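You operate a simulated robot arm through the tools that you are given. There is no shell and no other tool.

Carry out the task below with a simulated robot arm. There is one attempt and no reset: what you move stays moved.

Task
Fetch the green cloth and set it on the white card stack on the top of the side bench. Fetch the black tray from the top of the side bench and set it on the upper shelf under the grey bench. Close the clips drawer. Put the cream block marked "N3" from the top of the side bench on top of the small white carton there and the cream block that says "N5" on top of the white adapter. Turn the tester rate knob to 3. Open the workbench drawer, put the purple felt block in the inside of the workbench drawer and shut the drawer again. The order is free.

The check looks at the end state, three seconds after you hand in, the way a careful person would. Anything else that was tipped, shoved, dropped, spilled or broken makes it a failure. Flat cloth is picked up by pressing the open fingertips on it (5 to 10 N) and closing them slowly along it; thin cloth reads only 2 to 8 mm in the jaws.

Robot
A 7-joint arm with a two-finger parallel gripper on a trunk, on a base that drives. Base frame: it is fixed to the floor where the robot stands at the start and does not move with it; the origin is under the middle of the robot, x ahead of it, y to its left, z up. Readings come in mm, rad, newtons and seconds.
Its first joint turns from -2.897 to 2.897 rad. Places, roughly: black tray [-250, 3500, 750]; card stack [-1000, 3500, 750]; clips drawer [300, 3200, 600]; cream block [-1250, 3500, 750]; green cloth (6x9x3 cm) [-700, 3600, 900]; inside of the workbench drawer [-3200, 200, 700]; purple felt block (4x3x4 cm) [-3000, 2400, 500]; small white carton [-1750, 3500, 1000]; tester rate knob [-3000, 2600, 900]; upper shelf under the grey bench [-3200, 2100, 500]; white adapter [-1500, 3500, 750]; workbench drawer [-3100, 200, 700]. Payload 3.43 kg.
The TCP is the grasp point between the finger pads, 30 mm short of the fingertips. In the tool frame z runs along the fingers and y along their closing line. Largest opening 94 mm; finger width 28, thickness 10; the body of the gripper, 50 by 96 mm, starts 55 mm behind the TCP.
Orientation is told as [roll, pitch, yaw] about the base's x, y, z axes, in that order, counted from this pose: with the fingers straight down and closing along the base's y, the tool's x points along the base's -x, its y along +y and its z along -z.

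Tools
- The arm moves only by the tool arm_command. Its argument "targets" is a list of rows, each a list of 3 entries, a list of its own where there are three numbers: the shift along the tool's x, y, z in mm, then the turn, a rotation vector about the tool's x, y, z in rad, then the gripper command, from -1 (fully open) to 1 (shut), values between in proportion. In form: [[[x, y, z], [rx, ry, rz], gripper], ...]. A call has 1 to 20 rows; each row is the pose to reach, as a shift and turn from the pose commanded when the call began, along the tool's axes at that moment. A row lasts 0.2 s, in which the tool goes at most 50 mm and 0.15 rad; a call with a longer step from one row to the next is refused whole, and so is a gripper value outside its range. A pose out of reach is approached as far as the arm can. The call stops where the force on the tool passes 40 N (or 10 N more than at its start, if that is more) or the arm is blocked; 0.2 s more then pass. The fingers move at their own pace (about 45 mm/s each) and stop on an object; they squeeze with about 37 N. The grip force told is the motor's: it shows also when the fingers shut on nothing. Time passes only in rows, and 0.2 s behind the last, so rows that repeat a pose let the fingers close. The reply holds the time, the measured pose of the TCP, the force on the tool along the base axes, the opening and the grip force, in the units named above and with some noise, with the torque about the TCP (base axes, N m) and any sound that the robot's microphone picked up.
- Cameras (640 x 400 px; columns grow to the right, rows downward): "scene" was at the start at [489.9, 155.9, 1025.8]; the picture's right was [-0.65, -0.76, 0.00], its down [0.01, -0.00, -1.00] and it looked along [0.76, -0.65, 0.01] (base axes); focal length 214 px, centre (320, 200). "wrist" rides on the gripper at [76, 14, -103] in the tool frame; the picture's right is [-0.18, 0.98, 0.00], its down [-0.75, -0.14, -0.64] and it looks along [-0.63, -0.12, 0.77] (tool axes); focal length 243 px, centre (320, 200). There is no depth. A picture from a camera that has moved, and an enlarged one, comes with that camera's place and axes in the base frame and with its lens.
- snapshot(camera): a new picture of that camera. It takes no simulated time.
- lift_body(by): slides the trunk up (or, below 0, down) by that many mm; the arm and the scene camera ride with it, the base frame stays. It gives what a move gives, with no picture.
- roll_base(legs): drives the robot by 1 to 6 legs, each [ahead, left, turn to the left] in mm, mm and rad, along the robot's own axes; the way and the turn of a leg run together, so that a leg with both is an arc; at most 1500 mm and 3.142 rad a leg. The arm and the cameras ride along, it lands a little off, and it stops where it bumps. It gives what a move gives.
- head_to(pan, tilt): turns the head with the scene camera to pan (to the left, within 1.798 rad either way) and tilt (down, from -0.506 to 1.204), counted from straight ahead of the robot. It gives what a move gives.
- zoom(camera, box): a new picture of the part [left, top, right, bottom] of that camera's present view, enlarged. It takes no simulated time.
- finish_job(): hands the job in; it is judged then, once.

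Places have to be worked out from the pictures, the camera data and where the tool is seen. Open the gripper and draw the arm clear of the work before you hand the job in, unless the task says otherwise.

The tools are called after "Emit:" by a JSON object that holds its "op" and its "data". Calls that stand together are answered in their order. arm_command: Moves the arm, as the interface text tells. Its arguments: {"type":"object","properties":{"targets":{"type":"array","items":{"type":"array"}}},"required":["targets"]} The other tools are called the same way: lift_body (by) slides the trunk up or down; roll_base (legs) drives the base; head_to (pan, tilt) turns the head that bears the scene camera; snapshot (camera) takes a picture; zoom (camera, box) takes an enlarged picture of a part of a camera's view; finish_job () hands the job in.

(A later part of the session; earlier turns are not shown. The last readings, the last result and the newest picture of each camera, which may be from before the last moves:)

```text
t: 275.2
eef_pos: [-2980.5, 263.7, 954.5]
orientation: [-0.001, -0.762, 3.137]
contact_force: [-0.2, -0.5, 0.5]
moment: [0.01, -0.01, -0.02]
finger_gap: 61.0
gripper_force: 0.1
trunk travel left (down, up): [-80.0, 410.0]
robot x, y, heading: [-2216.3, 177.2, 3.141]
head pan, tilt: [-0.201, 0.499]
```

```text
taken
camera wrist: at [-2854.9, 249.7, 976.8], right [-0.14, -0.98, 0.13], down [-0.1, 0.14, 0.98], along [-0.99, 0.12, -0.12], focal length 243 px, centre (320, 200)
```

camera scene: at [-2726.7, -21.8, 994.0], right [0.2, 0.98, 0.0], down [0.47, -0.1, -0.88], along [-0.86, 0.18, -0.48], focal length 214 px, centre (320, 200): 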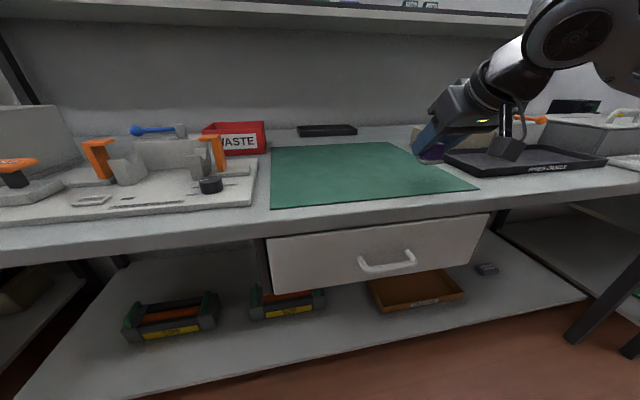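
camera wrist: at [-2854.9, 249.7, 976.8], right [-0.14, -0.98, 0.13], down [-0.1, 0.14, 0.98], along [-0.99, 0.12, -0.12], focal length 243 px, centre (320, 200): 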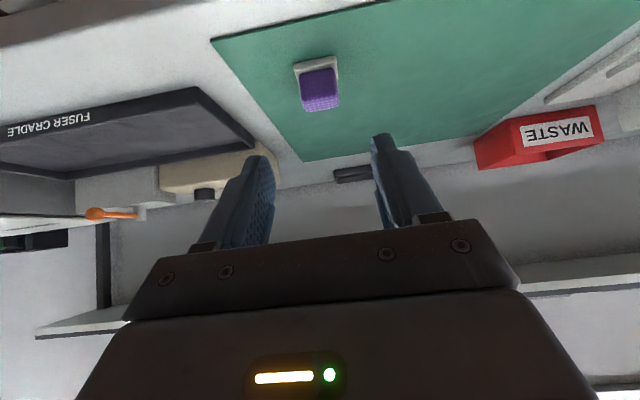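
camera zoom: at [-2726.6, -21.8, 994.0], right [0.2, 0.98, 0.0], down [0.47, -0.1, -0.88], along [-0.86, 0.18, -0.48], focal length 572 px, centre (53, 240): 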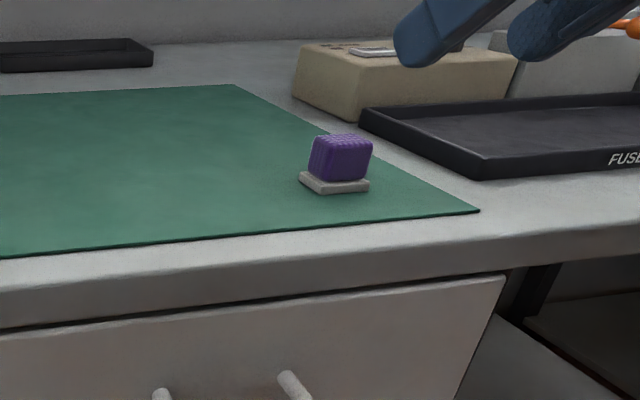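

The felt block stands on the mat. The drawer's handle bar is at ≈(−2965, 148, 719), about 30 mm off the face. I'll grip it with a nearly horizontal tool, jaws above and below: first move in front and tilt further.

Emit:
{"op": "arm_command", "data": {"targets": [[[33, 19, 4], [0, -0.07, 0], -0.3], [[67, 39, 7], [0, -0.15, 0], -0.3], [[100, 58, 11], [0, -0.22, 0], -0.3], [[133, 77, 14], [0, -0.3, 0], -0.3], [[167, 97, 18], [0, -0.37, 0], -0.3], [[200, 116, 22], [0, -0.44, 0], -0.3], [[200, 116, 22], [0, -0.44, 0], -0.3]]}}

Emit:
{"op": "arm_command", "data": {"targets": [[[0, 0, 0], [0, 0, 0.14], -0.3], [[0, 0, 0], [0, 0, 0.28], -0.3], [[0, 0, 0], [0, 0, 0.42], -0.3], [[0, 0, 0], [0, 0, 0.56], -0.3], [[0, 0, 0], [0, 0, 0.7], -0.3], [[0, 0, 0], [0, 0, 0.84], -0.3], [[0, 0, 0], [0, 0, 0.98], -0.3], [[0, 0, 0], [0, 0, 1.12], -0.3], [[0, 0, 0], [0, 0, 1.26], -0.3], [[0, 0, 0], [0, 0, 1.4], -0.3], [[0, 0, 0], [0, 0, 1.5], -0.3], [[0, 0, 0], [0, 0, 1.571], -0.3], [[0, 0, 0], [0, 0, 1.571], -0.3]]}}

Emit:
{"op": "snapshot", "data": {"camera": "wrist"}}

Emit:
{"op": "snapshot", "data": {"camera": "scene"}}

```text
t: 276.3
eef_pos: [-2995.1, 182.4, 845.5]
orientation: [-0.001, -1.11, 3.133]
contact_force: [7.5, 0.4, 9.6]
moment: [-0.28, 0.0, 0.25]
finger_gap: 60.3
gripper_force: 0.2
out of reach, approached as far as the arm can: row 2, 3, 4, 5
trunk travel left (down, up): [-80.0, 410.0]
robot x, y, heading: [-2214.4, 176.2, 3.138]
head pan, tilt: [-0.201, 0.499]
stopped in row 5: the force on the tool passed its limit at 165 N (the readings are from after the stop); the commanded pose is now the measured one
```

```text
t: 276.8
eef_pos: [-2997.7, 185.6, 851.3]
orientation: [0.332, -1.1, 2.756]
contact_force: [12.0, 2.2, 12.7]
moment: [0.38, -0.07, -0.43]
finger_gap: 61.8
gripper_force: 0.3
trunk travel left (down, up): [-80.0, 410.0]
robot x, y, heading: [-2213.0, 174.0, 3.135]
head pan, tilt: [-0.201, 0.499]
stopped in row 2: the force on the tool passed its limit at 45 N (the readings are from after the stop); the commanded pose is now the measured one
```

```text
taken
camera wrist: at [-2874.9, 157.4, 828.7], right [-0.16, -0.94, 0.31], down [0.27, 0.26, 0.93], along [-0.95, 0.23, 0.22], focal length 243 px, centre (320, 200)
```

wrist: 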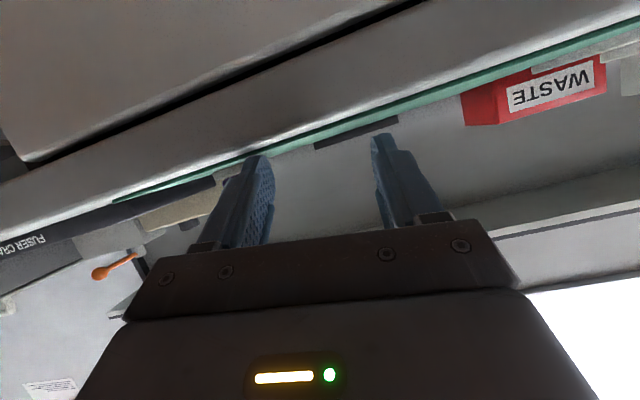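

```text
taken
camera scene: at [-2726.1, -21.5, 994.2], right [0.2, 0.98, 0.0], down [0.47, -0.1, -0.88], along [-0.86, 0.18, -0.48], focal length 214 px, centre (320, 200)
```

scene: 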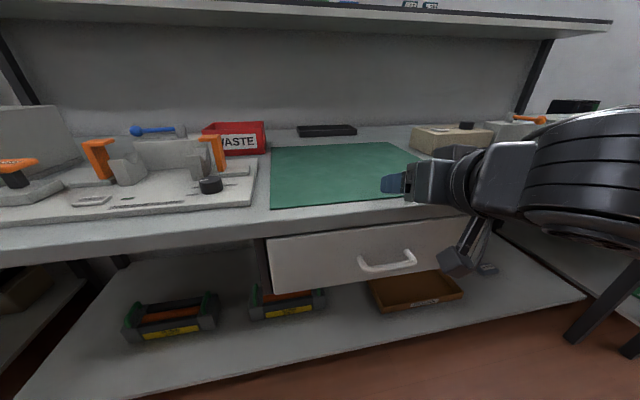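

The tilt was too much that close to the robot, and the fingertips dipped onto the bench edge. I raise the tool straight up and undo the small roll, then check the block.

Emit:
{"op": "arm_command", "data": {"targets": [[[-18, 3, -8], [0, 0, 0], -0.3], [[-45, 7, -21], [0, 0, -0.1], -0.3], [[-80, 13, -38], [0, 0, -0.25], -0.3], [[-107, 18, -51], [0, 0, -0.38], -0.3], [[-107, 18, -51], [0, 0, -0.38], -0.3]]}}

Emit:
{"op": "snapshot", "data": {"camera": "scene"}}

Emit:
{"op": "snapshot", "data": {"camera": "wrist"}}

```text
t: 278.0
eef_pos: [-3000.6, 184.9, 969.2]
orientation: [-0.419, -1.076, -2.686]
contact_force: [-0.8, 0.5, -0.1]
moment: [0.0, 0.0, 0.02]
finger_gap: 61.3
gripper_force: 0.0
trunk travel left (down, up): [-80.0, 410.0]
robot x, y, heading: [-2220.1, 176.0, 3.142]
head pan, tilt: [-0.201, 0.499]
```

```text
taken
camera scene: at [-2726.6, -21.7, 994.0], right [0.2, 0.98, 0.0], down [0.47, -0.1, -0.88], along [-0.86, 0.18, -0.48], focal length 214 px, centre (320, 200)
```

scene: 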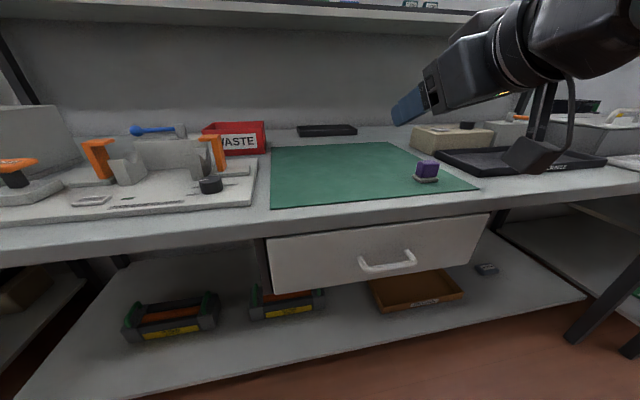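

```text
taken
camera wrist: at [-2875.0, 186.2, 943.3], right [0.0, -1.0, -0.03], down [0.25, -0.03, 0.97], along [-0.97, -0.01, 0.25], focal length 243 px, centre (320, 200)
```

wrist: 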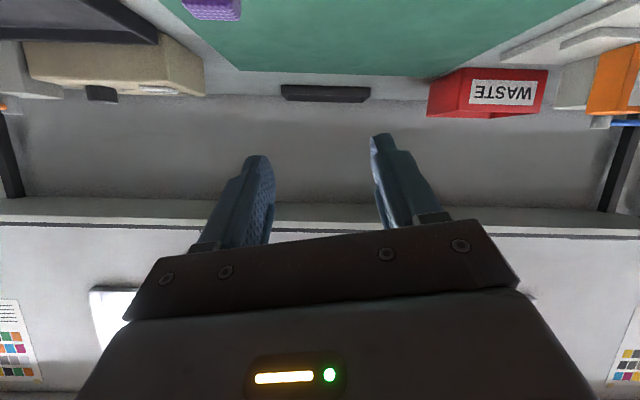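

The block is untouched. For pulling the drawer I need the shoulder higher and a 0.75 rad tilt with the jaws turned 90°. I back up a little, raise the trunk, and re-level the tool.

Emit:
{"op": "roll_base", "data": {"legs": [[-40, 0, 0]]}}

Emit:
{"op": "lift_body", "data": {"by": 320}}

Emit:
{"op": "arm_command", "data": {"targets": [[[0, 0, 0], [0, 0.08, 0.05], -0.3], [[0, 0, 0], [0, 0.16, 0.1], -0.3], [[0, 0, 0], [0, 0.24, 0.15], -0.3], [[0, 0, 0], [0, 0.33, 0.2], -0.3], [[0, 0, 0], [0, 0.33, 0.2], -0.3]]}}

```text
t: 278.9
eef_pos: [-2960.7, 184.5, 969.2]
orientation: [-0.417, -1.076, -2.688]
contact_force: [0.8, 0.9, 0.1]
moment: [-0.01, -0.02, 0.01]
finger_gap: 60.8
gripper_force: 0.2
trunk travel left (down, up): [-80.0, 410.0]
robot x, y, heading: [-2174.5, 174.0, 3.136]
head pan, tilt: [-0.201, 0.499]
```

```text
t: 282.1
eef_pos: [-2961.0, 185.2, 1288.6]
orientation: [-0.419, -1.077, -2.688]
contact_force: [0.4, 0.6, -0.5]
moment: [0.02, -0.01, 0.01]
finger_gap: 61.1
gripper_force: 0.0
trunk travel left (down, up): [-400.0, 90.0]
robot x, y, heading: [-2176.4, 177.8, 3.136]
head pan, tilt: [-0.201, 0.499]
```

```text
t: 283.2
eef_pos: [-2959.8, 185.2, 1288.3]
orientation: [-0.042, -0.793, 3.136]
contact_force: [0.7, 0.3, -0.2]
moment: [-0.02, -0.04, -0.02]
finger_gap: 61.1
gripper_force: 0.1
trunk travel left (down, up): [-400.0, 90.0]
robot x, y, heading: [-2176.7, 175.6, 3.14]
head pan, tilt: [-0.201, 0.499]
```

Emit:
{"op": "arm_command", "data": {"targets": [[[30, 3, 20], [0, 0, 0.143], -0.3], [[60, 7, 39], [0, 0, 0.286], -0.3], [[91, 10, 59], [0, 0, 0.428], -0.3], [[121, 13, 79], [0, 0, 0.571], -0.3], [[151, 17, 99], [0, 0, 0.714], -0.3], [[182, 20, 118], [0, 0, 0.857], -0.3], [[212, 24, 138], [0, 0, 1.0], -0.3], [[242, 27, 158], [0, 0, 1.143], -0.3], [[273, 30, 178], [0, 0, 1.286], -0.3], [[303, 34, 197], [0, 0, 1.43], -0.3], [[333, 37, 217], [0, 0, 1.571], -0.3], [[333, 37, 217], [0, 0, 1.571], -0.3]]}}

Emit:
{"op": "snapshot", "data": {"camera": "wrist"}}

Emit:
{"op": "head_to", "data": {"pan": -0.3, "tilt": 0.8}}

Emit:
{"op": "snapshot", "data": {"camera": "scene"}}

```text
t: 285.9
eef_pos: [-2883.3, 156.6, 897.4]
orientation: [0.796, -0.031, 1.535]
contact_force: [0.3, 1.1, 0.4]
moment: [0.01, -0.04, 0.0]
finger_gap: 61.0
gripper_force: 0.0
trunk travel left (down, up): [-400.0, 90.0]
robot x, y, heading: [-2174.6, 173.0, 3.137]
head pan, tilt: [-0.201, 0.499]
```

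```text
taken
camera wrist: at [-2823.2, 76.3, 976.7], right [-0.68, 0.19, 0.71], down [0.58, 0.72, 0.37], along [-0.44, 0.67, -0.6], focal length 243 px, centre (320, 200)
```

wrist: 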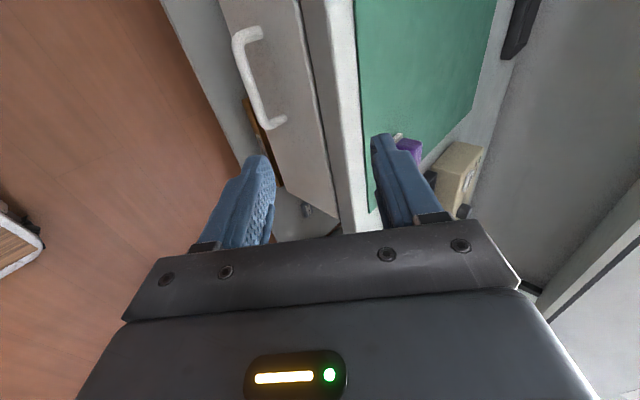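

```text
t: 286.6
eef_pos: [-2883.4, 157.4, 897.3]
orientation: [0.794, -0.03, 1.534]
contact_force: [-0.1, 0.6, -0.3]
moment: [-0.01, -0.02, -0.03]
finger_gap: 61.1
gripper_force: 0.1
trunk travel left (down, up): [-400.0, 90.0]
robot x, y, heading: [-2174.4, 171.0, 3.138]
head pan, tilt: [-0.3, 0.799]
```

```text
taken
camera scene: at [-2674.6, -16.0, 1288.1], right [0.3, 0.95, 0.0], down [0.68, -0.21, -0.7], along [-0.67, 0.21, -0.72], focal length 214 px, centre (320, 200)
```

scene: 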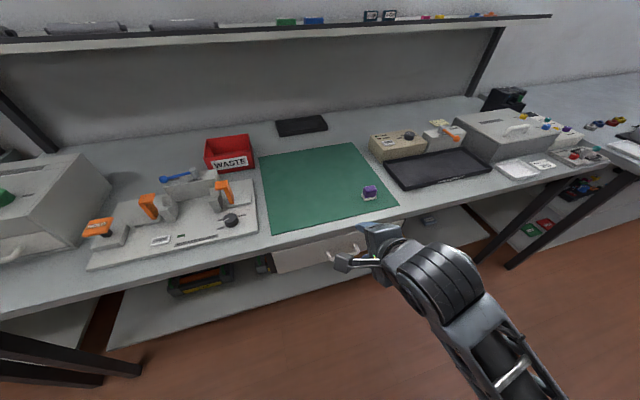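

The roll worked. The wrist view puts the bar at x≈−2962, y 112–196, z≈719. I reduce the opening to ~28 mm and go to a pre-grasp point 60 mm short of the bar.

Emit:
{"op": "arm_command", "data": {"targets": [[[2, -24, 33], [0, 0, 0], 0], [[4, -48, 66], [0, 0, 0], 0.404], [[6, -72, 99], [0, 0, 0], 0.404], [[6, -72, 99], [0, 0, 0], 0.404]]}}

Emit:
{"op": "snapshot", "data": {"camera": "wrist"}}

Emit:
{"op": "zoom", "data": {"camera": "scene", "box": [270, 190, 430, 310]}}

```text
t: 287.6
eef_pos: [-2905.7, 155.1, 775.5]
orientation: [0.796, -0.03, 1.537]
contact_force: [0.9, -0.2, 1.7]
moment: [-0.02, -0.03, 0.02]
finger_gap: 28.1
gripper_force: 0.1
trunk travel left (down, up): [-400.0, 90.0]
robot x, y, heading: [-2176.1, 170.6, 3.14]
head pan, tilt: [-0.3, 0.799]
```

```text
taken
camera wrist: at [-2844.7, 75.5, 855.9], right [-0.68, 0.19, 0.71], down [0.58, 0.72, 0.37], along [-0.44, 0.67, -0.6], focal length 243 px, centre (320, 200)
```

wrist: 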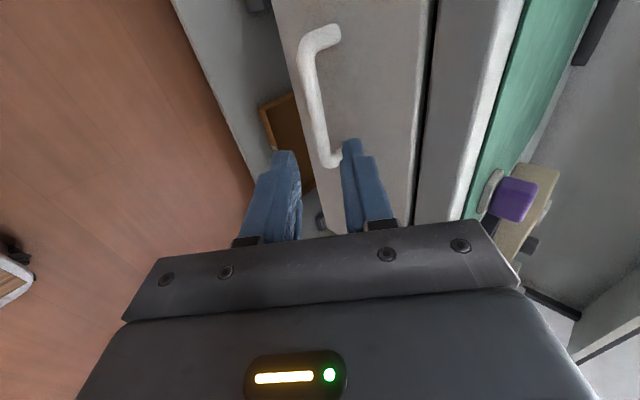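

```text
3.33 times, centred on (350, 250) of scene
camera zoom: at [-2674.5, -16.0, 1288.1], right [0.3, 0.95, 0.0], down [0.68, -0.21, -0.7], along [-0.67, 0.21, -0.72], focal length 715 px, centre (220, 33)
```

zoom: 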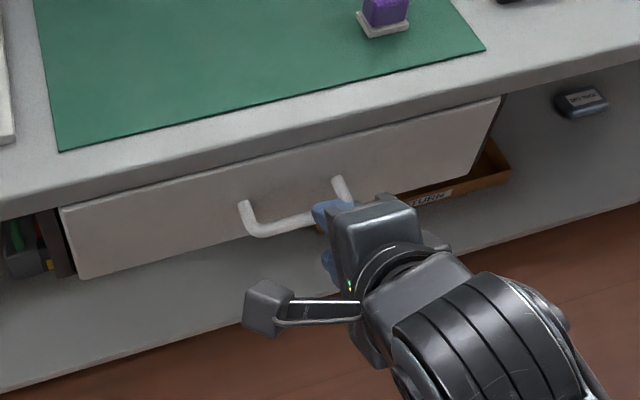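

The bar lies exactly on the tool axis, 80 mm ahead. I advance 58 mm along the axis and close on it.

Emit:
{"op": "arm_command", "data": {"targets": [[[0, 0, 20], [0, 0, 0], 0.404], [[0, 0, 38], [0, 0, 0], 0.404], [[0, 0, 50], [0, 0, 0], 0.404], [[0, 0, 58], [0, 0, 0], 0.404], [[0, 0, 58], [0, 0, 0], 0.404]]}}

Emit:
{"op": "snapshot", "data": {"camera": "wrist"}}

```text
t: 288.9
eef_pos: [-2946.7, 157.6, 736.6]
orientation: [0.795, -0.03, 1.536]
contact_force: [0.6, 0.0, 0.9]
moment: [-0.01, 0.0, 0.03]
finger_gap: 28.0
gripper_force: 0.0
trunk travel left (down, up): [-400.0, 90.0]
robot x, y, heading: [-2174.7, 172.5, 3.137]
head pan, tilt: [-0.3, 0.799]
```

```text
taken
camera wrist: at [-2885.9, 77.8, 815.7], right [-0.68, 0.19, 0.71], down [0.58, 0.72, 0.37], along [-0.44, 0.67, -0.6], focal length 243 px, centre (320, 200)
```

wrist: 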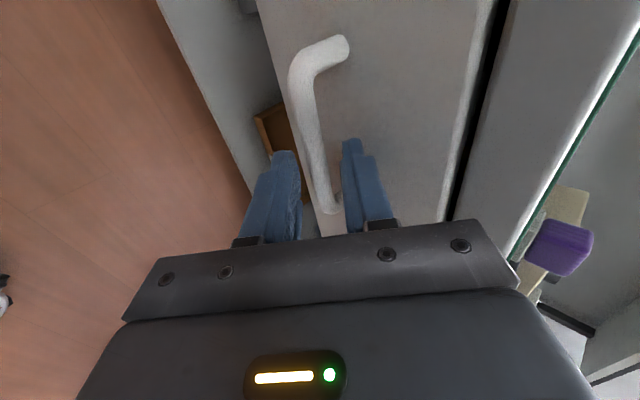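

The bar is between the fingers without contact. I close.

Emit:
{"op": "arm_command", "data": {"targets": [[[0, 0, 0], [0, 0, 0], 0.6], [[0, 0, 0], [0, 0, 0], 0.8], [[0, 0, 0], [0, 0, 0], 1], [[0, 0, 0], [0, 0, 0], 1]]}}

```text
t: 289.9
eef_pos: [-2946.1, 157.9, 735.4]
orientation: [0.795, -0.032, 1.535]
contact_force: [1.2, 0.3, -2.1]
moment: [0.68, -0.04, 0.61]
finger_gap: 11.7
gripper_force: 44.4
trunk travel left (down, up): [-400.0, 90.0]
robot x, y, heading: [-2174.5, 173.6, 3.14]
head pan, tilt: [-0.3, 0.799]
```

Handle gripped (11.7 mm). I pull straight out 180 mm at 15 mm per row.

Emit:
{"op": "arm_command", "data": {"targets": [[[-0.5, -10.5, -10.7], [0, 0, 0], 1], [[-1, -21, -21.4], [0, 0, 0], 1], [[-1.6, -31.5, -32], [0, 0, 0], 1], [[-2.2, -42, -42.8], [0, 0, 0], 1], [[-2.7, -52.5, -53.5], [0, 0, 0], 1], [[-3.2, -63, -64.2], [0, 0, 0], 1], [[-3.8, -73.5, -74.9], [0, 0, 0], 1], [[-4.3, -84, -85.6], [0, 0, 0], 1], [[-4.9, -94.5, -96.3], [0, 0, 0], 1], [[-5.4, -105, -107], [0, 0, 0], 1], [[-6, -115.5, -117.7], [0, 0, 0], 1], [[-6.5, -126, -128.3], [0, 0, 0], 1], [[-6.5, -126, -128.3], [0, 0, 0], 1]]}}

Emit:
{"op": "snapshot", "data": {"camera": "scene"}}

```text
t: 292.6
eef_pos: [-2765.4, 157.1, 735.1]
orientation: [0.795, -0.029, 1.538]
contact_force: [1.0, -29.7, -8.8]
moment: [0.24, -0.15, 1.04]
finger_gap: 12.1
gripper_force: 46.0
trunk travel left (down, up): [-400.0, 90.0]
robot x, y, heading: [-2175.7, 173.2, 3.142]
head pan, tilt: [-0.3, 0.799]
```

```text
taken
camera scene: at [-2674.7, -16.8, 1287.9], right [0.3, 0.95, 0.0], down [0.68, -0.21, -0.7], along [-0.67, 0.21, -0.72], focal length 214 px, centre (320, 200)
```

scene: 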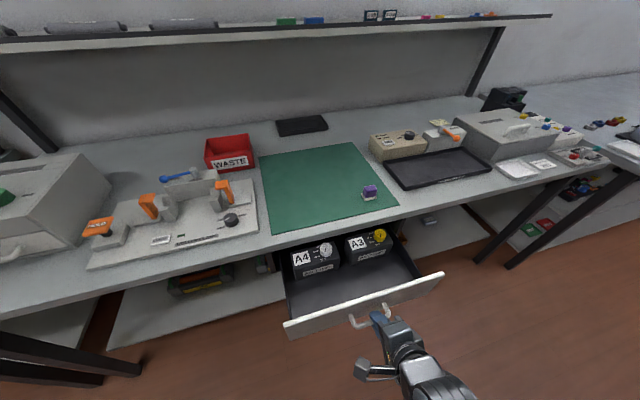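

The drawer is open about 180 mm; two boxes (A4, A3) sit at the back, with free floor in front. I zoom in.

Emit:
{"op": "zoom", "data": {"camera": "scene", "box": [260, 215, 460, 345]}}

Emit:
{"op": "snapshot", "data": {"camera": "wrist"}}

```text
3.08 times, centred on (360, 280) of scene
camera zoom: at [-2674.7, -16.8, 1287.9], right [0.3, 0.95, 0.0], down [0.68, -0.21, -0.7], along [-0.67, 0.21, -0.72], focal length 660 px, centre (197, -46)
```

zoom: 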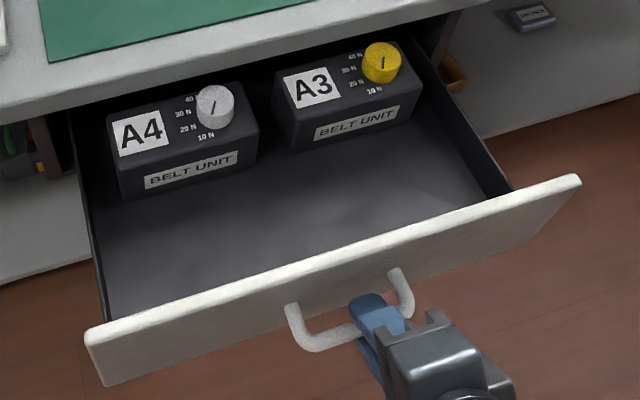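

```text
taken
camera wrist: at [-2705.0, 76.5, 815.8], right [-0.68, 0.19, 0.71], down [0.58, 0.72, 0.37], along [-0.44, 0.66, -0.6], focal length 243 px, centre (320, 200)
```

wrist: 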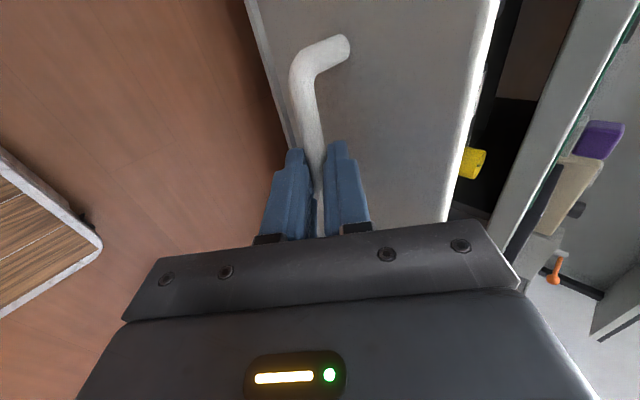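

I pull another 50 mm to get more room inside.

Emit:
{"op": "arm_command", "data": {"targets": [[[0, -8.4, -8.5], [0, 0, 0], 1], [[-0.5, -16.8, -17], [0, 0, 0], 1], [[-1, -25, -25.6], [0, 0, 0], 1], [[-1.5, -33, -34], [0, 0, 0], 1], [[-1.5, -35, -36], [0, 0, 0], 1], [[-1.5, -35, -36], [0, 0, 0], 1]]}}

Emit:
{"op": "zoom", "data": {"camera": "scene", "box": [260, 215, 460, 365]}}

```text
t: 294.1
eef_pos: [-2715.4, 155.3, 735.4]
orientation: [0.795, -0.03, 1.537]
contact_force: [0.8, -28.6, -13.0]
moment: [0.15, -0.17, 1.05]
finger_gap: 11.8
gripper_force: 44.9
trunk travel left (down, up): [-400.0, 90.0]
robot x, y, heading: [-2171.8, 173.4, 3.14]
head pan, tilt: [-0.3, 0.799]
```

```text
2.67 times, centred on (360, 290) of scene
camera zoom: at [-2674.7, -16.7, 1287.8], right [0.3, 0.95, 0.0], down [0.68, -0.21, -0.7], along [-0.67, 0.21, -0.72], focal length 572 px, centre (213, -40)
```

zoom: 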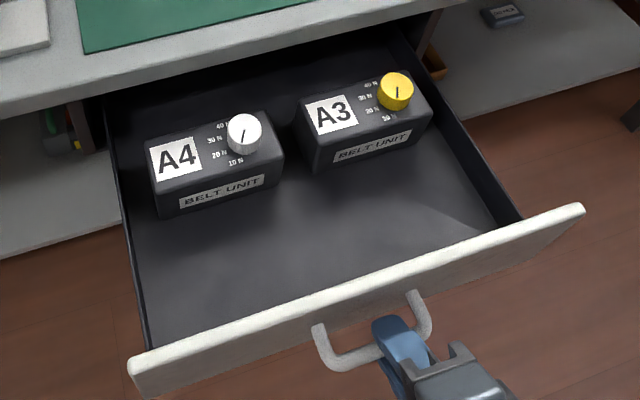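

The boxes move with the drawer; free floor ≈110 mm remains in front of them. I release the handle, back off along the tool axis, and straighten the tool upright (keeping the jaws closing along x).

Emit:
{"op": "arm_command", "data": {"targets": [[[0, 0, 0], [0, 0, 0], 0.7], [[0, 0, 0], [0, 0, 0], 0.4], [[0, 0, 0], [0, 0, 0], 0.35], [[0, 0, -15], [0, 0, 0], 0.35], [[0, 0, -35], [0, 0, 0], 0.35], [[0, 0, -60], [0, 0, 0], 0.35], [[0, 15, -90], [0, 0, 0], 0.35], [[0, 40, -125], [0, 0, 0], 0.0], [[0, 70, -160], [0, 0, 0], -0.3], [[0, 70, -160], [0, 0, 0], -0.3]]}}

Emit:
{"op": "snapshot", "data": {"camera": "scene"}}

```text
t: 296.2
eef_pos: [-2656.7, 150.0, 849.3]
orientation: [0.796, -0.031, 1.536]
contact_force: [0.1, 0.5, -0.3]
moment: [-0.02, -0.02, -0.04]
finger_gap: 61.2
gripper_force: 0.1
out of reach, approached as far as the arm can: row 8, 9, 10
trunk travel left (down, up): [-400.0, 90.0]
robot x, y, heading: [-2175.1, 174.6, 3.137]
head pan, tilt: [-0.3, 0.799]
```

```text
taken
camera scene: at [-2674.5, -16.0, 1288.1], right [0.3, 0.95, 0.0], down [0.68, -0.21, -0.7], along [-0.67, 0.21, -0.72], focal length 214 px, centre (320, 200)
```

scene: 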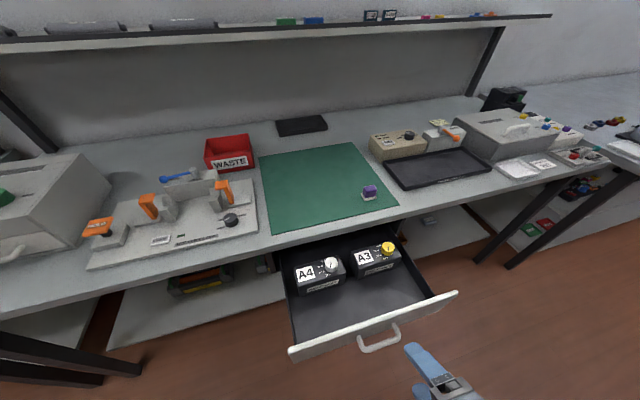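

Emit:
{"op": "arm_command", "data": {"targets": [[[-2, 30, -30], [0.03, 0, 0], -0.3], [[-10, 62, -20], [0.1, 0, 0], -0.3], [[-20, 94, 5], [0.18, 0, 0], -0.3], [[-29, 127, 33], [0.26, 0, 0], -0.3], [[-38, 160, 60], [0.34, 0, 0], -0.3], [[-48, 193, 88], [0.42, 0, 0], -0.3], [[-57, 226, 115], [0.5, 0, 0], -0.3], [[-67, 260, 142], [0.58, 0, 0], -0.3], [[-76, 294, 170], [0.66, 0, 0], -0.3], [[-86, 330, 200], [0.73, 0, 0], -0.3], [[-94, 355, 222], [0.796, 0, 0], -0.3], [[-98, 375, 237], [0.796, 0, 0], -0.3], [[-98, 375, 237], [0.796, 0, 0], -0.3]]}}

Emit:
{"op": "snapshot", "data": {"camera": "wrist"}}

Emit:
{"op": "snapshot", "data": {"camera": "scene"}}

```text
t: 299.1
eef_pos: [-3081.2, 260.7, 954.9]
orientation: [0.001, -0.029, 1.531]
contact_force: [-0.4, 1.3, -0.7]
moment: [-0.01, 0.02, 0.0]
finger_gap: 61.1
gripper_force: 0.2
out of reach, approached as far as the arm can: row 1, 2, 3, 4, 6, 7
trunk travel left (down, up): [-400.0, 90.0]
robot x, y, heading: [-2176.7, 173.5, 3.14]
head pan, tilt: [-0.3, 0.799]
```

```text
taken
camera wrist: at [-3098.6, 183.9, 1055.5], right [-0.98, 0.22, 0.01], down [0.17, 0.73, 0.66], along [0.14, 0.65, -0.75], focal length 243 px, centre (320, 200)
```

wrist: 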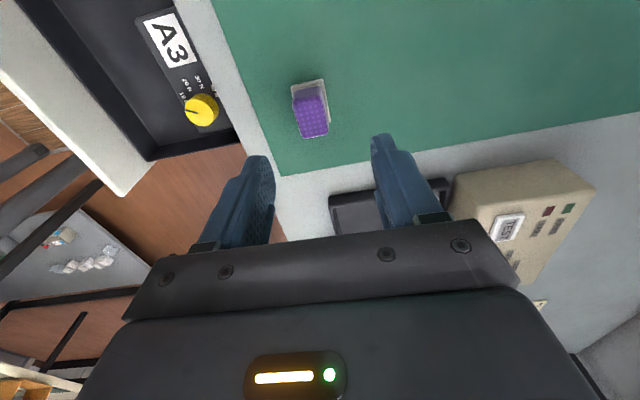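

```text
taken
camera scene: at [-2674.8, -15.2, 1288.1], right [0.3, 0.95, 0.0], down [0.68, -0.21, -0.7], along [-0.67, 0.21, -0.72], focal length 214 px, centre (320, 200)
```

scene: 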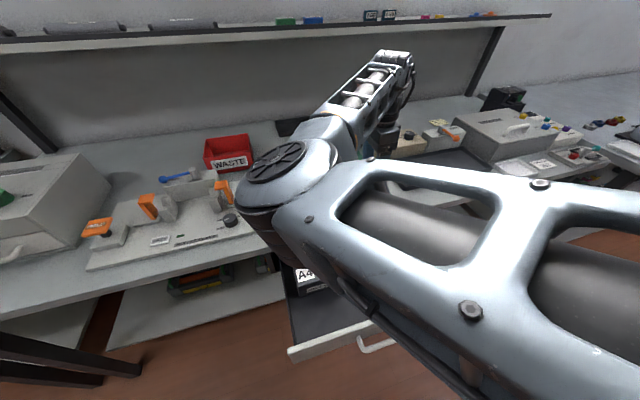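

The tool is upright above the felt block (centre ≈(−3078, 263)); the jaws close along x. I descend and grip it above its base.

Emit:
{"op": "arm_command", "data": {"targets": [[[-2, -3, 25], [0, 0.02, 0], -0.3], [[-2, -3, 50], [0, 0.029, 0], -0.3], [[-2, -3, 72], [0, 0.029, 0], -0.3], [[-2, -3, 84], [0, 0.029, 0], -0.3], [[-2, -3, 89], [0, 0.029, 0], -0.3], [[-2, -3, 89], [0, 0.029, 0], 0], [[-2, -3, 89], [0, 0.029, 0], 0.3], [[-2, -3, 89], [0, 0.029, 0], 0.6], [[-2, -3, 89], [0, 0.029, 0], 1], [[-2, -3, 89], [0, 0.029, 0], 1]]}}

Emit:
{"op": "snapshot", "data": {"camera": "wrist"}}

```text
t: 301.2
eef_pos: [-3078.9, 264.9, 866.2]
orientation: [0.0, -0.001, 1.533]
contact_force: [0.4, 0.5, 0.3]
moment: [0.02, 0.02, -0.02]
finger_gap: 24.9
gripper_force: 36.8
trunk travel left (down, up): [-400.0, 90.0]
robot x, y, heading: [-2176.5, 176.3, 3.144]
head pan, tilt: [-0.3, 0.799]
```

```text
taken
camera wrist: at [-3095.6, 190.1, 968.3], right [-0.98, 0.22, 0.0], down [0.17, 0.75, 0.64], along [0.14, 0.63, -0.77], focal length 243 px, centre (320, 200)
```

wrist: 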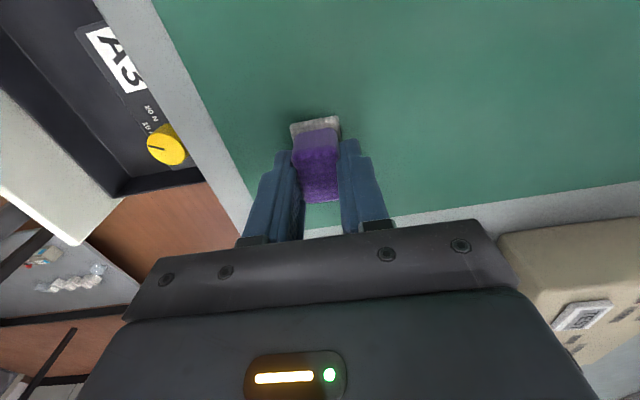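

Gripped (24.9 mm). I lift it and carry it over the drawer's free front area at (−2845, 200).

Emit:
{"op": "arm_command", "data": {"targets": [[[0, 0, -20], [0, 0, 0], 1], [[0, 0, -60], [0, 0, 0], 1], [[0, 0, -95], [0, 0, 0], 1], [[9, -39, -100], [0, 0, 0], 1], [[18, -79, -100], [0, 0, 0], 1], [[28, -118, -100], [0, 0, 0], 1], [[37, -157, -100], [0, 0, 0], 1], [[46, -197, -100], [0, 0, 0], 1], [[56, -236, -100], [0, 0, 0], 1], [[56, -236, -100], [0, 0, 0], 1]]}}

Emit:
{"op": "snapshot", "data": {"camera": "wrist"}}

Emit:
{"op": "snapshot", "data": {"camera": "scene"}}

```text
t: 303.2
eef_pos: [-2858.1, 279.6, 963.8]
orientation: [-0.004, -0.01, 1.354]
contact_force: [-0.1, -0.5, 0.7]
moment: [0.01, 0.02, 0.0]
finger_gap: 25.0
gripper_force: 37.1
trunk travel left (down, up): [-400.0, 90.0]
robot x, y, heading: [-2174.9, 176.0, 3.138]
head pan, tilt: [-0.3, 0.799]
stopped in row 9: the arm was blocked; the commanded pose is now the measured one
```

```text
taken
camera wrist: at [-2889.0, 208.7, 1065.5], right [-0.92, 0.39, 0.0], down [0.3, 0.7, 0.65], along [0.26, 0.6, -0.76], focal length 243 px, centre (320, 200)
```

wrist: 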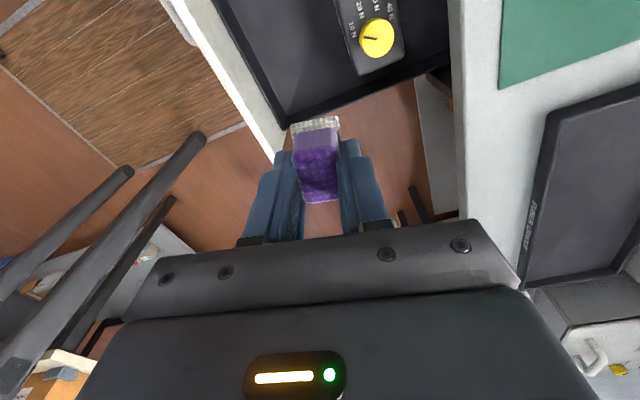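

```text
taken
camera scene: at [-2673.9, -17.1, 1286.2], right [0.29, 0.96, 0.0], down [0.7, -0.21, -0.68], along [-0.65, 0.2, -0.73], focal length 214 px, centre (320, 200)
```

scene: 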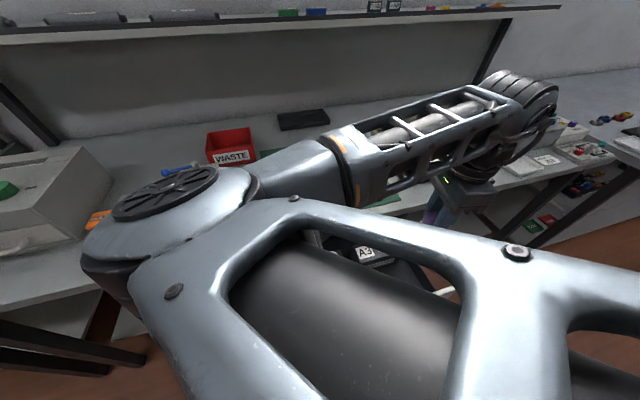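

The elbow has swung to the left and met my own head. I move back out over the mat (arm stretched), then turn the tool back toward yaw π so the elbow returns to the right side.

Emit:
{"op": "arm_command", "data": {"targets": [[[11, 36, 0], [0, 0, 0], 1], [[22, 73, 0], [0, 0, 0], 1], [[33, 109, 0], [0, 0, 0], 1], [[44, 146, 0], [0, 0, 0], 1], [[55, 182, 0], [0, 0, 0], 1], [[55, 182, 0], [0, 0, 0], 1]]}}

Emit:
{"op": "arm_command", "data": {"targets": [[[0, 0, 0], [0, 0, -0.13], 1], [[0, 0, 0], [0, 0, -0.26], 1], [[0, 0, 0], [0, 0, -0.39], 1], [[0, 0, 0], [0, 0, -0.52], 1], [[0, 0, 0], [0, 0, -0.65], 1], [[0, 0, 0], [0, 0, -0.78], 1], [[0, 0, 0], [0, 0, -0.91], 1], [[0, 0, 0], [0, 0, -1.04], 1], [[0, 0, 0], [0, 0, -1.17], 1], [[0, 0, 0], [0, 0, -1.3], 1], [[0, 0, 0], [0, 0, -1.43], 1], [[0, 0, 0], [0, 0, -1.56], 1], [[0, 0, 0], [0, 0, -1.69], 1], [[0, 0, 0], [0, 0, -1.78], 1], [[0, 0, 0], [0, 0, -1.78], 1]]}}

Emit:
{"op": "snapshot", "data": {"camera": "scene"}}

Emit:
{"op": "snapshot", "data": {"camera": "wrist"}}

```text
t: 304.6
eef_pos: [-3048.2, 265.6, 963.9]
orientation: [-0.006, -0.008, 1.355]
contact_force: [0.2, 0.1, -1.1]
moment: [-0.01, -0.02, -0.01]
finger_gap: 24.8
gripper_force: 37.5
trunk travel left (down, up): [-400.0, 90.0]
robot x, y, heading: [-2175.6, 173.3, 3.139]
head pan, tilt: [-0.3, 0.799]
```

```text
t: 307.8
eef_pos: [-3047.2, 263.4, 961.7]
orientation: [-0.008, 0.008, 3.136]
contact_force: [0.5, -0.2, -0.8]
moment: [-0.03, 0.01, 0.0]
finger_gap: 24.7
gripper_force: 37.0
trunk travel left (down, up): [-400.0, 90.0]
robot x, y, heading: [-2175.2, 175.6, 3.139]
head pan, tilt: [-0.3, 0.799]
```

```text
taken
camera scene: at [-2674.6, -16.0, 1288.0], right [0.3, 0.95, 0.0], down [0.68, -0.21, -0.7], along [-0.67, 0.21, -0.72], focal length 214 px, centre (320, 200)
```

scene: 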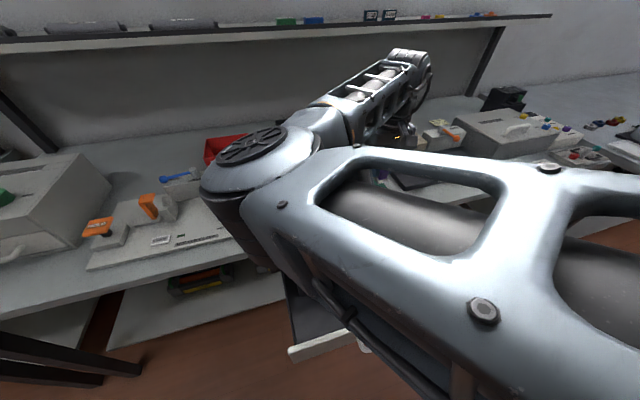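

```text
taken
camera wrist: at [-2972.0, 250.0, 1065.0], right [-0.19, -0.98, -0.01], down [-0.76, 0.14, 0.64], along [-0.63, 0.13, -0.77], focal length 243 px, centre (320, 200)
```

wrist: 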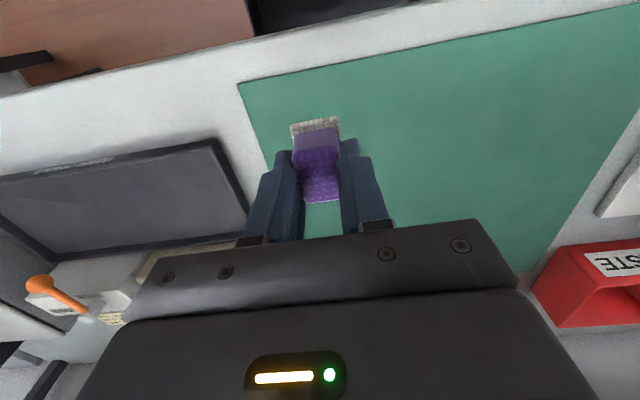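

The elbow stays on the left. I move the robot 190 mm to the left so that the drawer spot lies to my right, which swings the elbow away from the head.

Emit:
{"op": "roll_base", "data": {"legs": [[0, 190, 0]]}}

Emit:
{"op": "head_to", "data": {"pan": 0.6, "tilt": 0.6}}

Emit:
{"op": "snapshot", "data": {"camera": "scene"}}

```text
t: 309.3
eef_pos: [-3049.0, 76.6, 962.7]
orientation: [-0.009, 0.008, 3.134]
contact_force: [-0.2, -0.4, -0.5]
moment: [-0.02, 0.02, 0.0]
finger_gap: 24.8
gripper_force: 37.1
trunk travel left (down, up): [-400.0, 90.0]
robot x, y, heading: [-2173.6, -17.0, 3.138]
head pan, tilt: [-0.3, 0.799]
```

```text
t: 310.5
eef_pos: [-3046.9, 75.8, 961.6]
orientation: [-0.009, 0.008, 3.134]
contact_force: [-0.4, 0.1, -0.4]
moment: [0.02, -0.02, 0.03]
finger_gap: 24.6
gripper_force: 36.8
trunk travel left (down, up): [-400.0, 90.0]
robot x, y, heading: [-2175.3, -13.7, 3.142]
head pan, tilt: [0.6, 0.6]
```

```text
taken
camera scene: at [-2671.1, -278.0, 1304.9], right [-0.56, 0.83, 0.0], down [0.47, 0.32, -0.82], along [-0.68, -0.46, -0.57], focal length 214 px, centre (320, 200)
```

scene: 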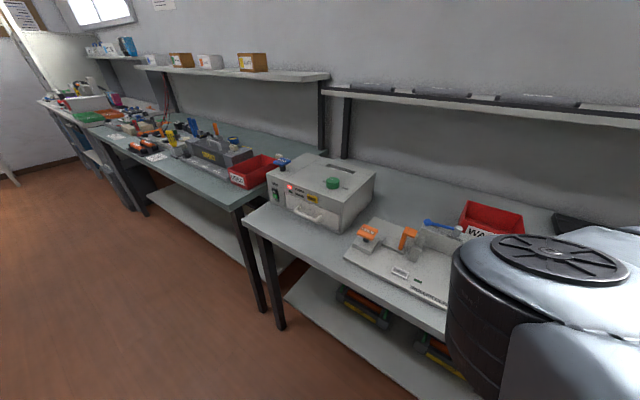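

Emit:
{"op": "arm_command", "data": {"targets": [[[0, -42, 0], [0.009, -0.008, 0], 1], [[0, -83, 0], [0.009, -0.008, 0], 1], [[0, -124, 0], [0.009, -0.008, 0], 1], [[36, -124, 0], [0.009, -0.008, 0], 1], [[72, -124, 0], [0.009, -0.008, 0], 1], [[108, -124, 0], [0.009, -0.008, 0], 1], [[144, -124, 0], [0.009, -0.008, 0], 1], [[179, -124, 0], [0.009, -0.008, 0], 1], [[179, -124, 0], [0.009, -0.008, 0], 1]]}}

Emit:
{"op": "snapshot", "data": {"camera": "scene"}}

Emit:
{"op": "snapshot", "data": {"camera": "wrist"}}

```text
t: 312.5
eef_pos: [-2868.6, 199.4, 964.5]
orientation: [-0.019, -0.002, 3.134]
contact_force: [0.3, -0.9, -0.4]
moment: [0.0, -0.01, 0.0]
finger_gap: 24.7
gripper_force: 36.9
trunk travel left (down, up): [-400.0, 90.0]
robot x, y, heading: [-2175.2, -11.1, 3.141]
head pan, tilt: [0.6, 0.6]
```

```text
taken
camera scene: at [-2671.1, -278.1, 1304.9], right [-0.56, 0.83, 0.0], down [0.47, 0.32, -0.82], along [-0.68, -0.46, -0.57], focal length 214 px, centre (320, 200)
```

scene: 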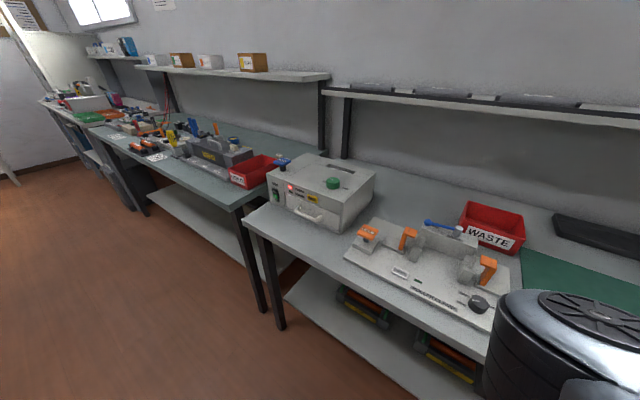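

```text
taken
camera wrist: at [-2792.0, 183.9, 1066.6], right [-0.19, -0.98, -0.02], down [-0.75, 0.14, 0.65], along [-0.63, 0.14, -0.76], focal length 243 px, centre (320, 200)
```

wrist: 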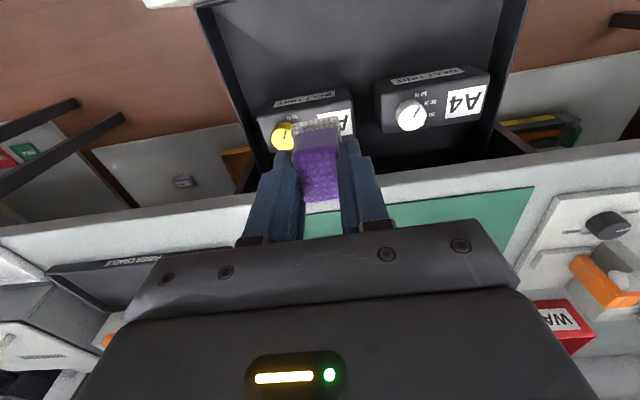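

Free now. The block hangs over the free floor just in front of box A3 (its front at x≈−2903). I lower it into the drawer.

Emit:
{"op": "arm_command", "data": {"targets": [[[2, 0, 40], [0.01, 0, 0], 1], [[2, 0, 80], [0.019, 0, 0], 1], [[2, 0, 120], [0.019, 0, 0], 1], [[2, 0, 155], [0.019, 0, 0], 1], [[2, 0, 185], [0.019, 0, 0], 1], [[2, 0, 205], [0.019, 0, 0], 1], [[2, 0, 205], [0.019, 0, 0], 1]]}}

Emit:
{"op": "snapshot", "data": {"camera": "wrist"}}

Emit:
{"op": "head_to", "data": {"pan": -0.3, "tilt": 0.7}}

Emit:
{"op": "snapshot", "data": {"camera": "scene"}}

```text
t: 314.1
eef_pos: [-2864.8, 202.4, 758.7]
orientation: [-0.036, -0.001, 3.135]
contact_force: [-0.1, -0.5, 0.1]
moment: [0.02, 0.0, 0.0]
finger_gap: 24.7
gripper_force: 36.6
trunk travel left (down, up): [-400.0, 90.0]
robot x, y, heading: [-2172.8, -11.2, 3.137]
head pan, tilt: [0.6, 0.6]
```

```text
taken
camera wrist: at [-2789.6, 185.0, 861.1], right [-0.19, -0.98, -0.04], down [-0.75, 0.12, 0.65], along [-0.63, 0.15, -0.76], focal length 243 px, centre (320, 200)
```

wrist: 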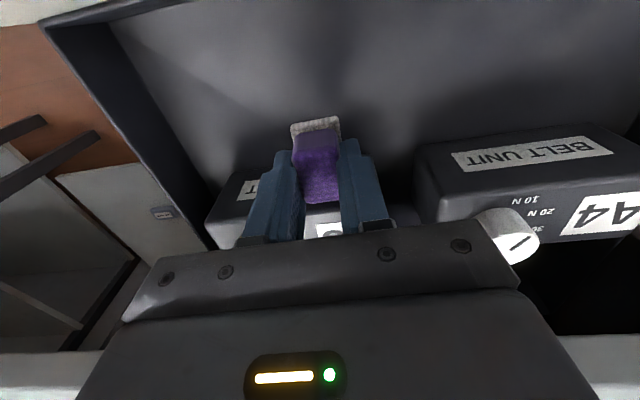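

```text
t: 315.3
eef_pos: [-2865.1, 203.5, 760.4]
orientation: [-0.036, -0.003, 3.135]
contact_force: [0.4, -0.3, -0.3]
moment: [-0.02, 0.01, -0.03]
finger_gap: 25.2
gripper_force: 36.8
trunk travel left (down, up): [-400.0, 90.0]
robot x, y, heading: [-2171.9, -14.7, 3.138]
head pan, tilt: [-0.3, 0.7]
```

```text
taken
camera scene: at [-2679.2, -203.1, 1296.3], right [0.3, 0.95, 0.0], down [0.62, -0.19, -0.76], along [-0.73, 0.23, -0.64], focal length 214 px, centre (320, 200)
```

scene: 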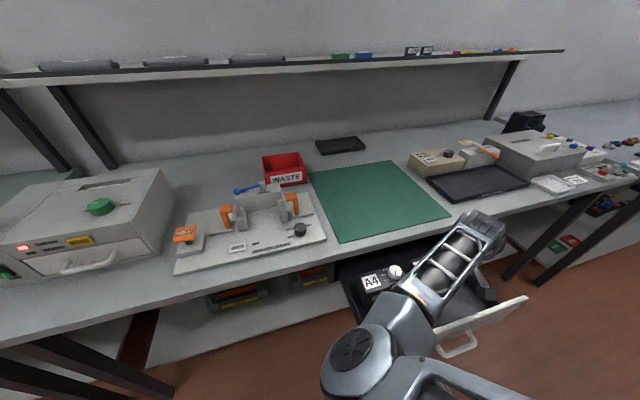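

The roll correction had the wrong sign (now −0.036); I fix it and continue down slowly.

Emit:
{"op": "arm_command", "data": {"targets": [[[0, 0, 8], [-0.018, 0, 0], 1], [[0, 0, 16], [-0.036, 0, 0], 1], [[0, 0, 24], [-0.036, 0, 0], 1], [[0, 0, 30], [-0.036, 0, 0], 1], [[0, 0, 36], [-0.036, 0, 0], 1], [[0, 0, 36], [-0.036, 0, 0], 1]]}}

Emit:
{"op": "snapshot", "data": {"camera": "wrist"}}

```text
t: 316.7
eef_pos: [-2866.2, 203.4, 724.2]
orientation: [-0.001, -0.003, 3.133]
contact_force: [0.0, 0.3, -0.6]
moment: [-0.03, 0.01, 0.02]
finger_gap: 24.8
gripper_force: 36.4
trunk travel left (down, up): [-400.0, 90.0]
robot x, y, heading: [-2173.8, -16.7, 3.143]
head pan, tilt: [-0.3, 0.7]
```

```text
taken
camera wrist: at [-2789.8, 189.6, 825.4], right [-0.19, -0.98, 0.0], down [-0.75, 0.15, 0.64], along [-0.63, 0.12, -0.77], focal length 243 px, centre (320, 200)
```

wrist: 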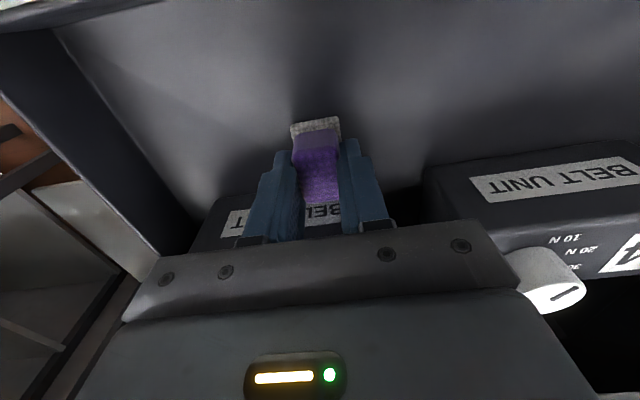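

Emit:
{"op": "arm_command", "data": {"targets": [[[0, 0, 4], [0, 0, 0], 1], [[0, 0, 8], [0, 0, 0], 1], [[0, 0, 12], [0, 0, 0], 1], [[0, 0, 12], [0, 0, 0], 1]]}}

Emit:
{"op": "snapshot", "data": {"camera": "wrist"}}

```text
t: 317.7
eef_pos: [-2867.7, 204.0, 711.0]
orientation: [0.0, -0.003, 3.135]
contact_force: [0.1, -1.4, 5.1]
moment: [-0.05, -0.05, -0.03]
finger_gap: 24.9
gripper_force: 37.1
trunk travel left (down, up): [-400.0, 90.0]
robot x, y, heading: [-2171.7, -13.2, 3.139]
head pan, tilt: [-0.3, 0.7]
```

```text
taken
camera wrist: at [-2790.1, 189.9, 813.5], right [-0.19, -0.98, 0.0], down [-0.75, 0.15, 0.64], along [-0.63, 0.12, -0.77], focal length 243 px, centre (320, 200)
```

wrist: 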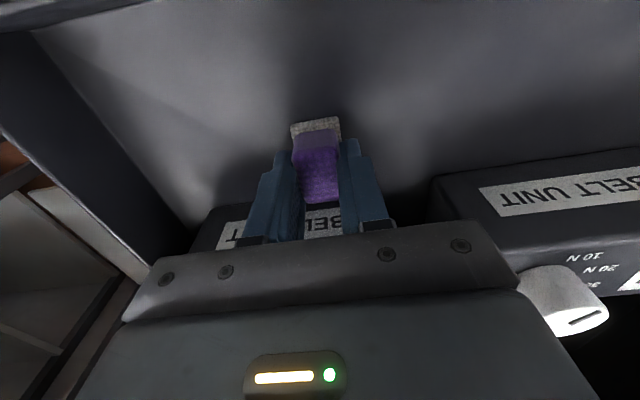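

Light contact (5 N) straight below: the block is on the drawer floor. I release and rise.

Emit:
{"op": "arm_command", "data": {"targets": [[[0, 0, 1], [0, 0, 0], 1], [[0, 0, 1], [0, 0, 0], 0.5], [[0, 0, 1], [0, 0, 0], 0.2], [[0, 0, 1], [0, 0, 0], 0.05], [[0, 0, 1], [0, 0, 0], 0.05], [[0, 0, -15], [0, 0, 0], 0.05], [[0, 0, -50], [0, 0, 0], 0.05], [[0, 0, -95], [0, 0, 0], 0.05], [[0, 0, -140], [0, 0, 0], 0.05], [[0, 0, -185], [0, 0, 0], 0.0], [[0, 0, -220], [0, 0, 0], -0.3], [[0, 0, -220], [0, 0, 0], -0.3]]}}

Emit:
{"op": "snapshot", "data": {"camera": "wrist"}}

Emit:
{"op": "snapshot", "data": {"camera": "scene"}}

```text
t: 320.3
eef_pos: [-2866.3, 202.9, 932.1]
orientation: [0.0, -0.001, 3.134]
contact_force: [-0.9, 0.3, 0.1]
moment: [-0.04, 0.0, -0.03]
finger_gap: 61.0
gripper_force: 0.2
trunk travel left (down, up): [-400.0, 90.0]
robot x, y, heading: [-2173.9, -12.8, 3.139]
head pan, tilt: [-0.3, 0.7]
```

```text
taken
camera wrist: at [-2789.6, 189.7, 1033.9], right [-0.19, -0.98, 0.0], down [-0.75, 0.15, 0.64], along [-0.63, 0.12, -0.77], focal length 243 px, centre (320, 200)
```

wrist: 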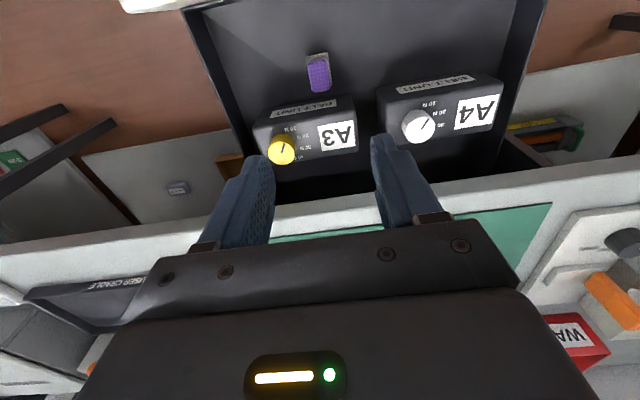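

```text
taken
camera scene: at [-2679.1, -203.0, 1296.3], right [0.3, 0.95, 0.0], down [0.61, -0.19, -0.76], along [-0.73, 0.23, -0.64], focal length 214 px, centre (320, 200)
```

scene: 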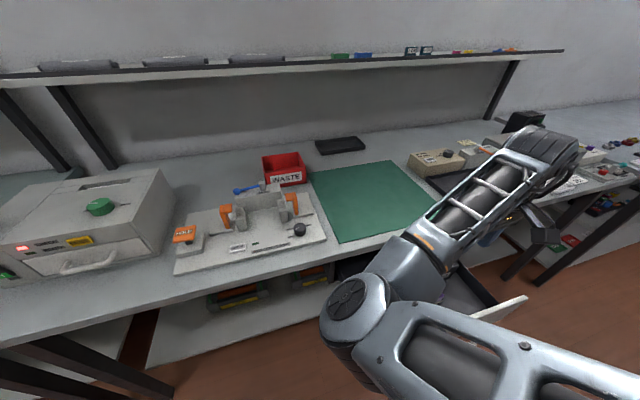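

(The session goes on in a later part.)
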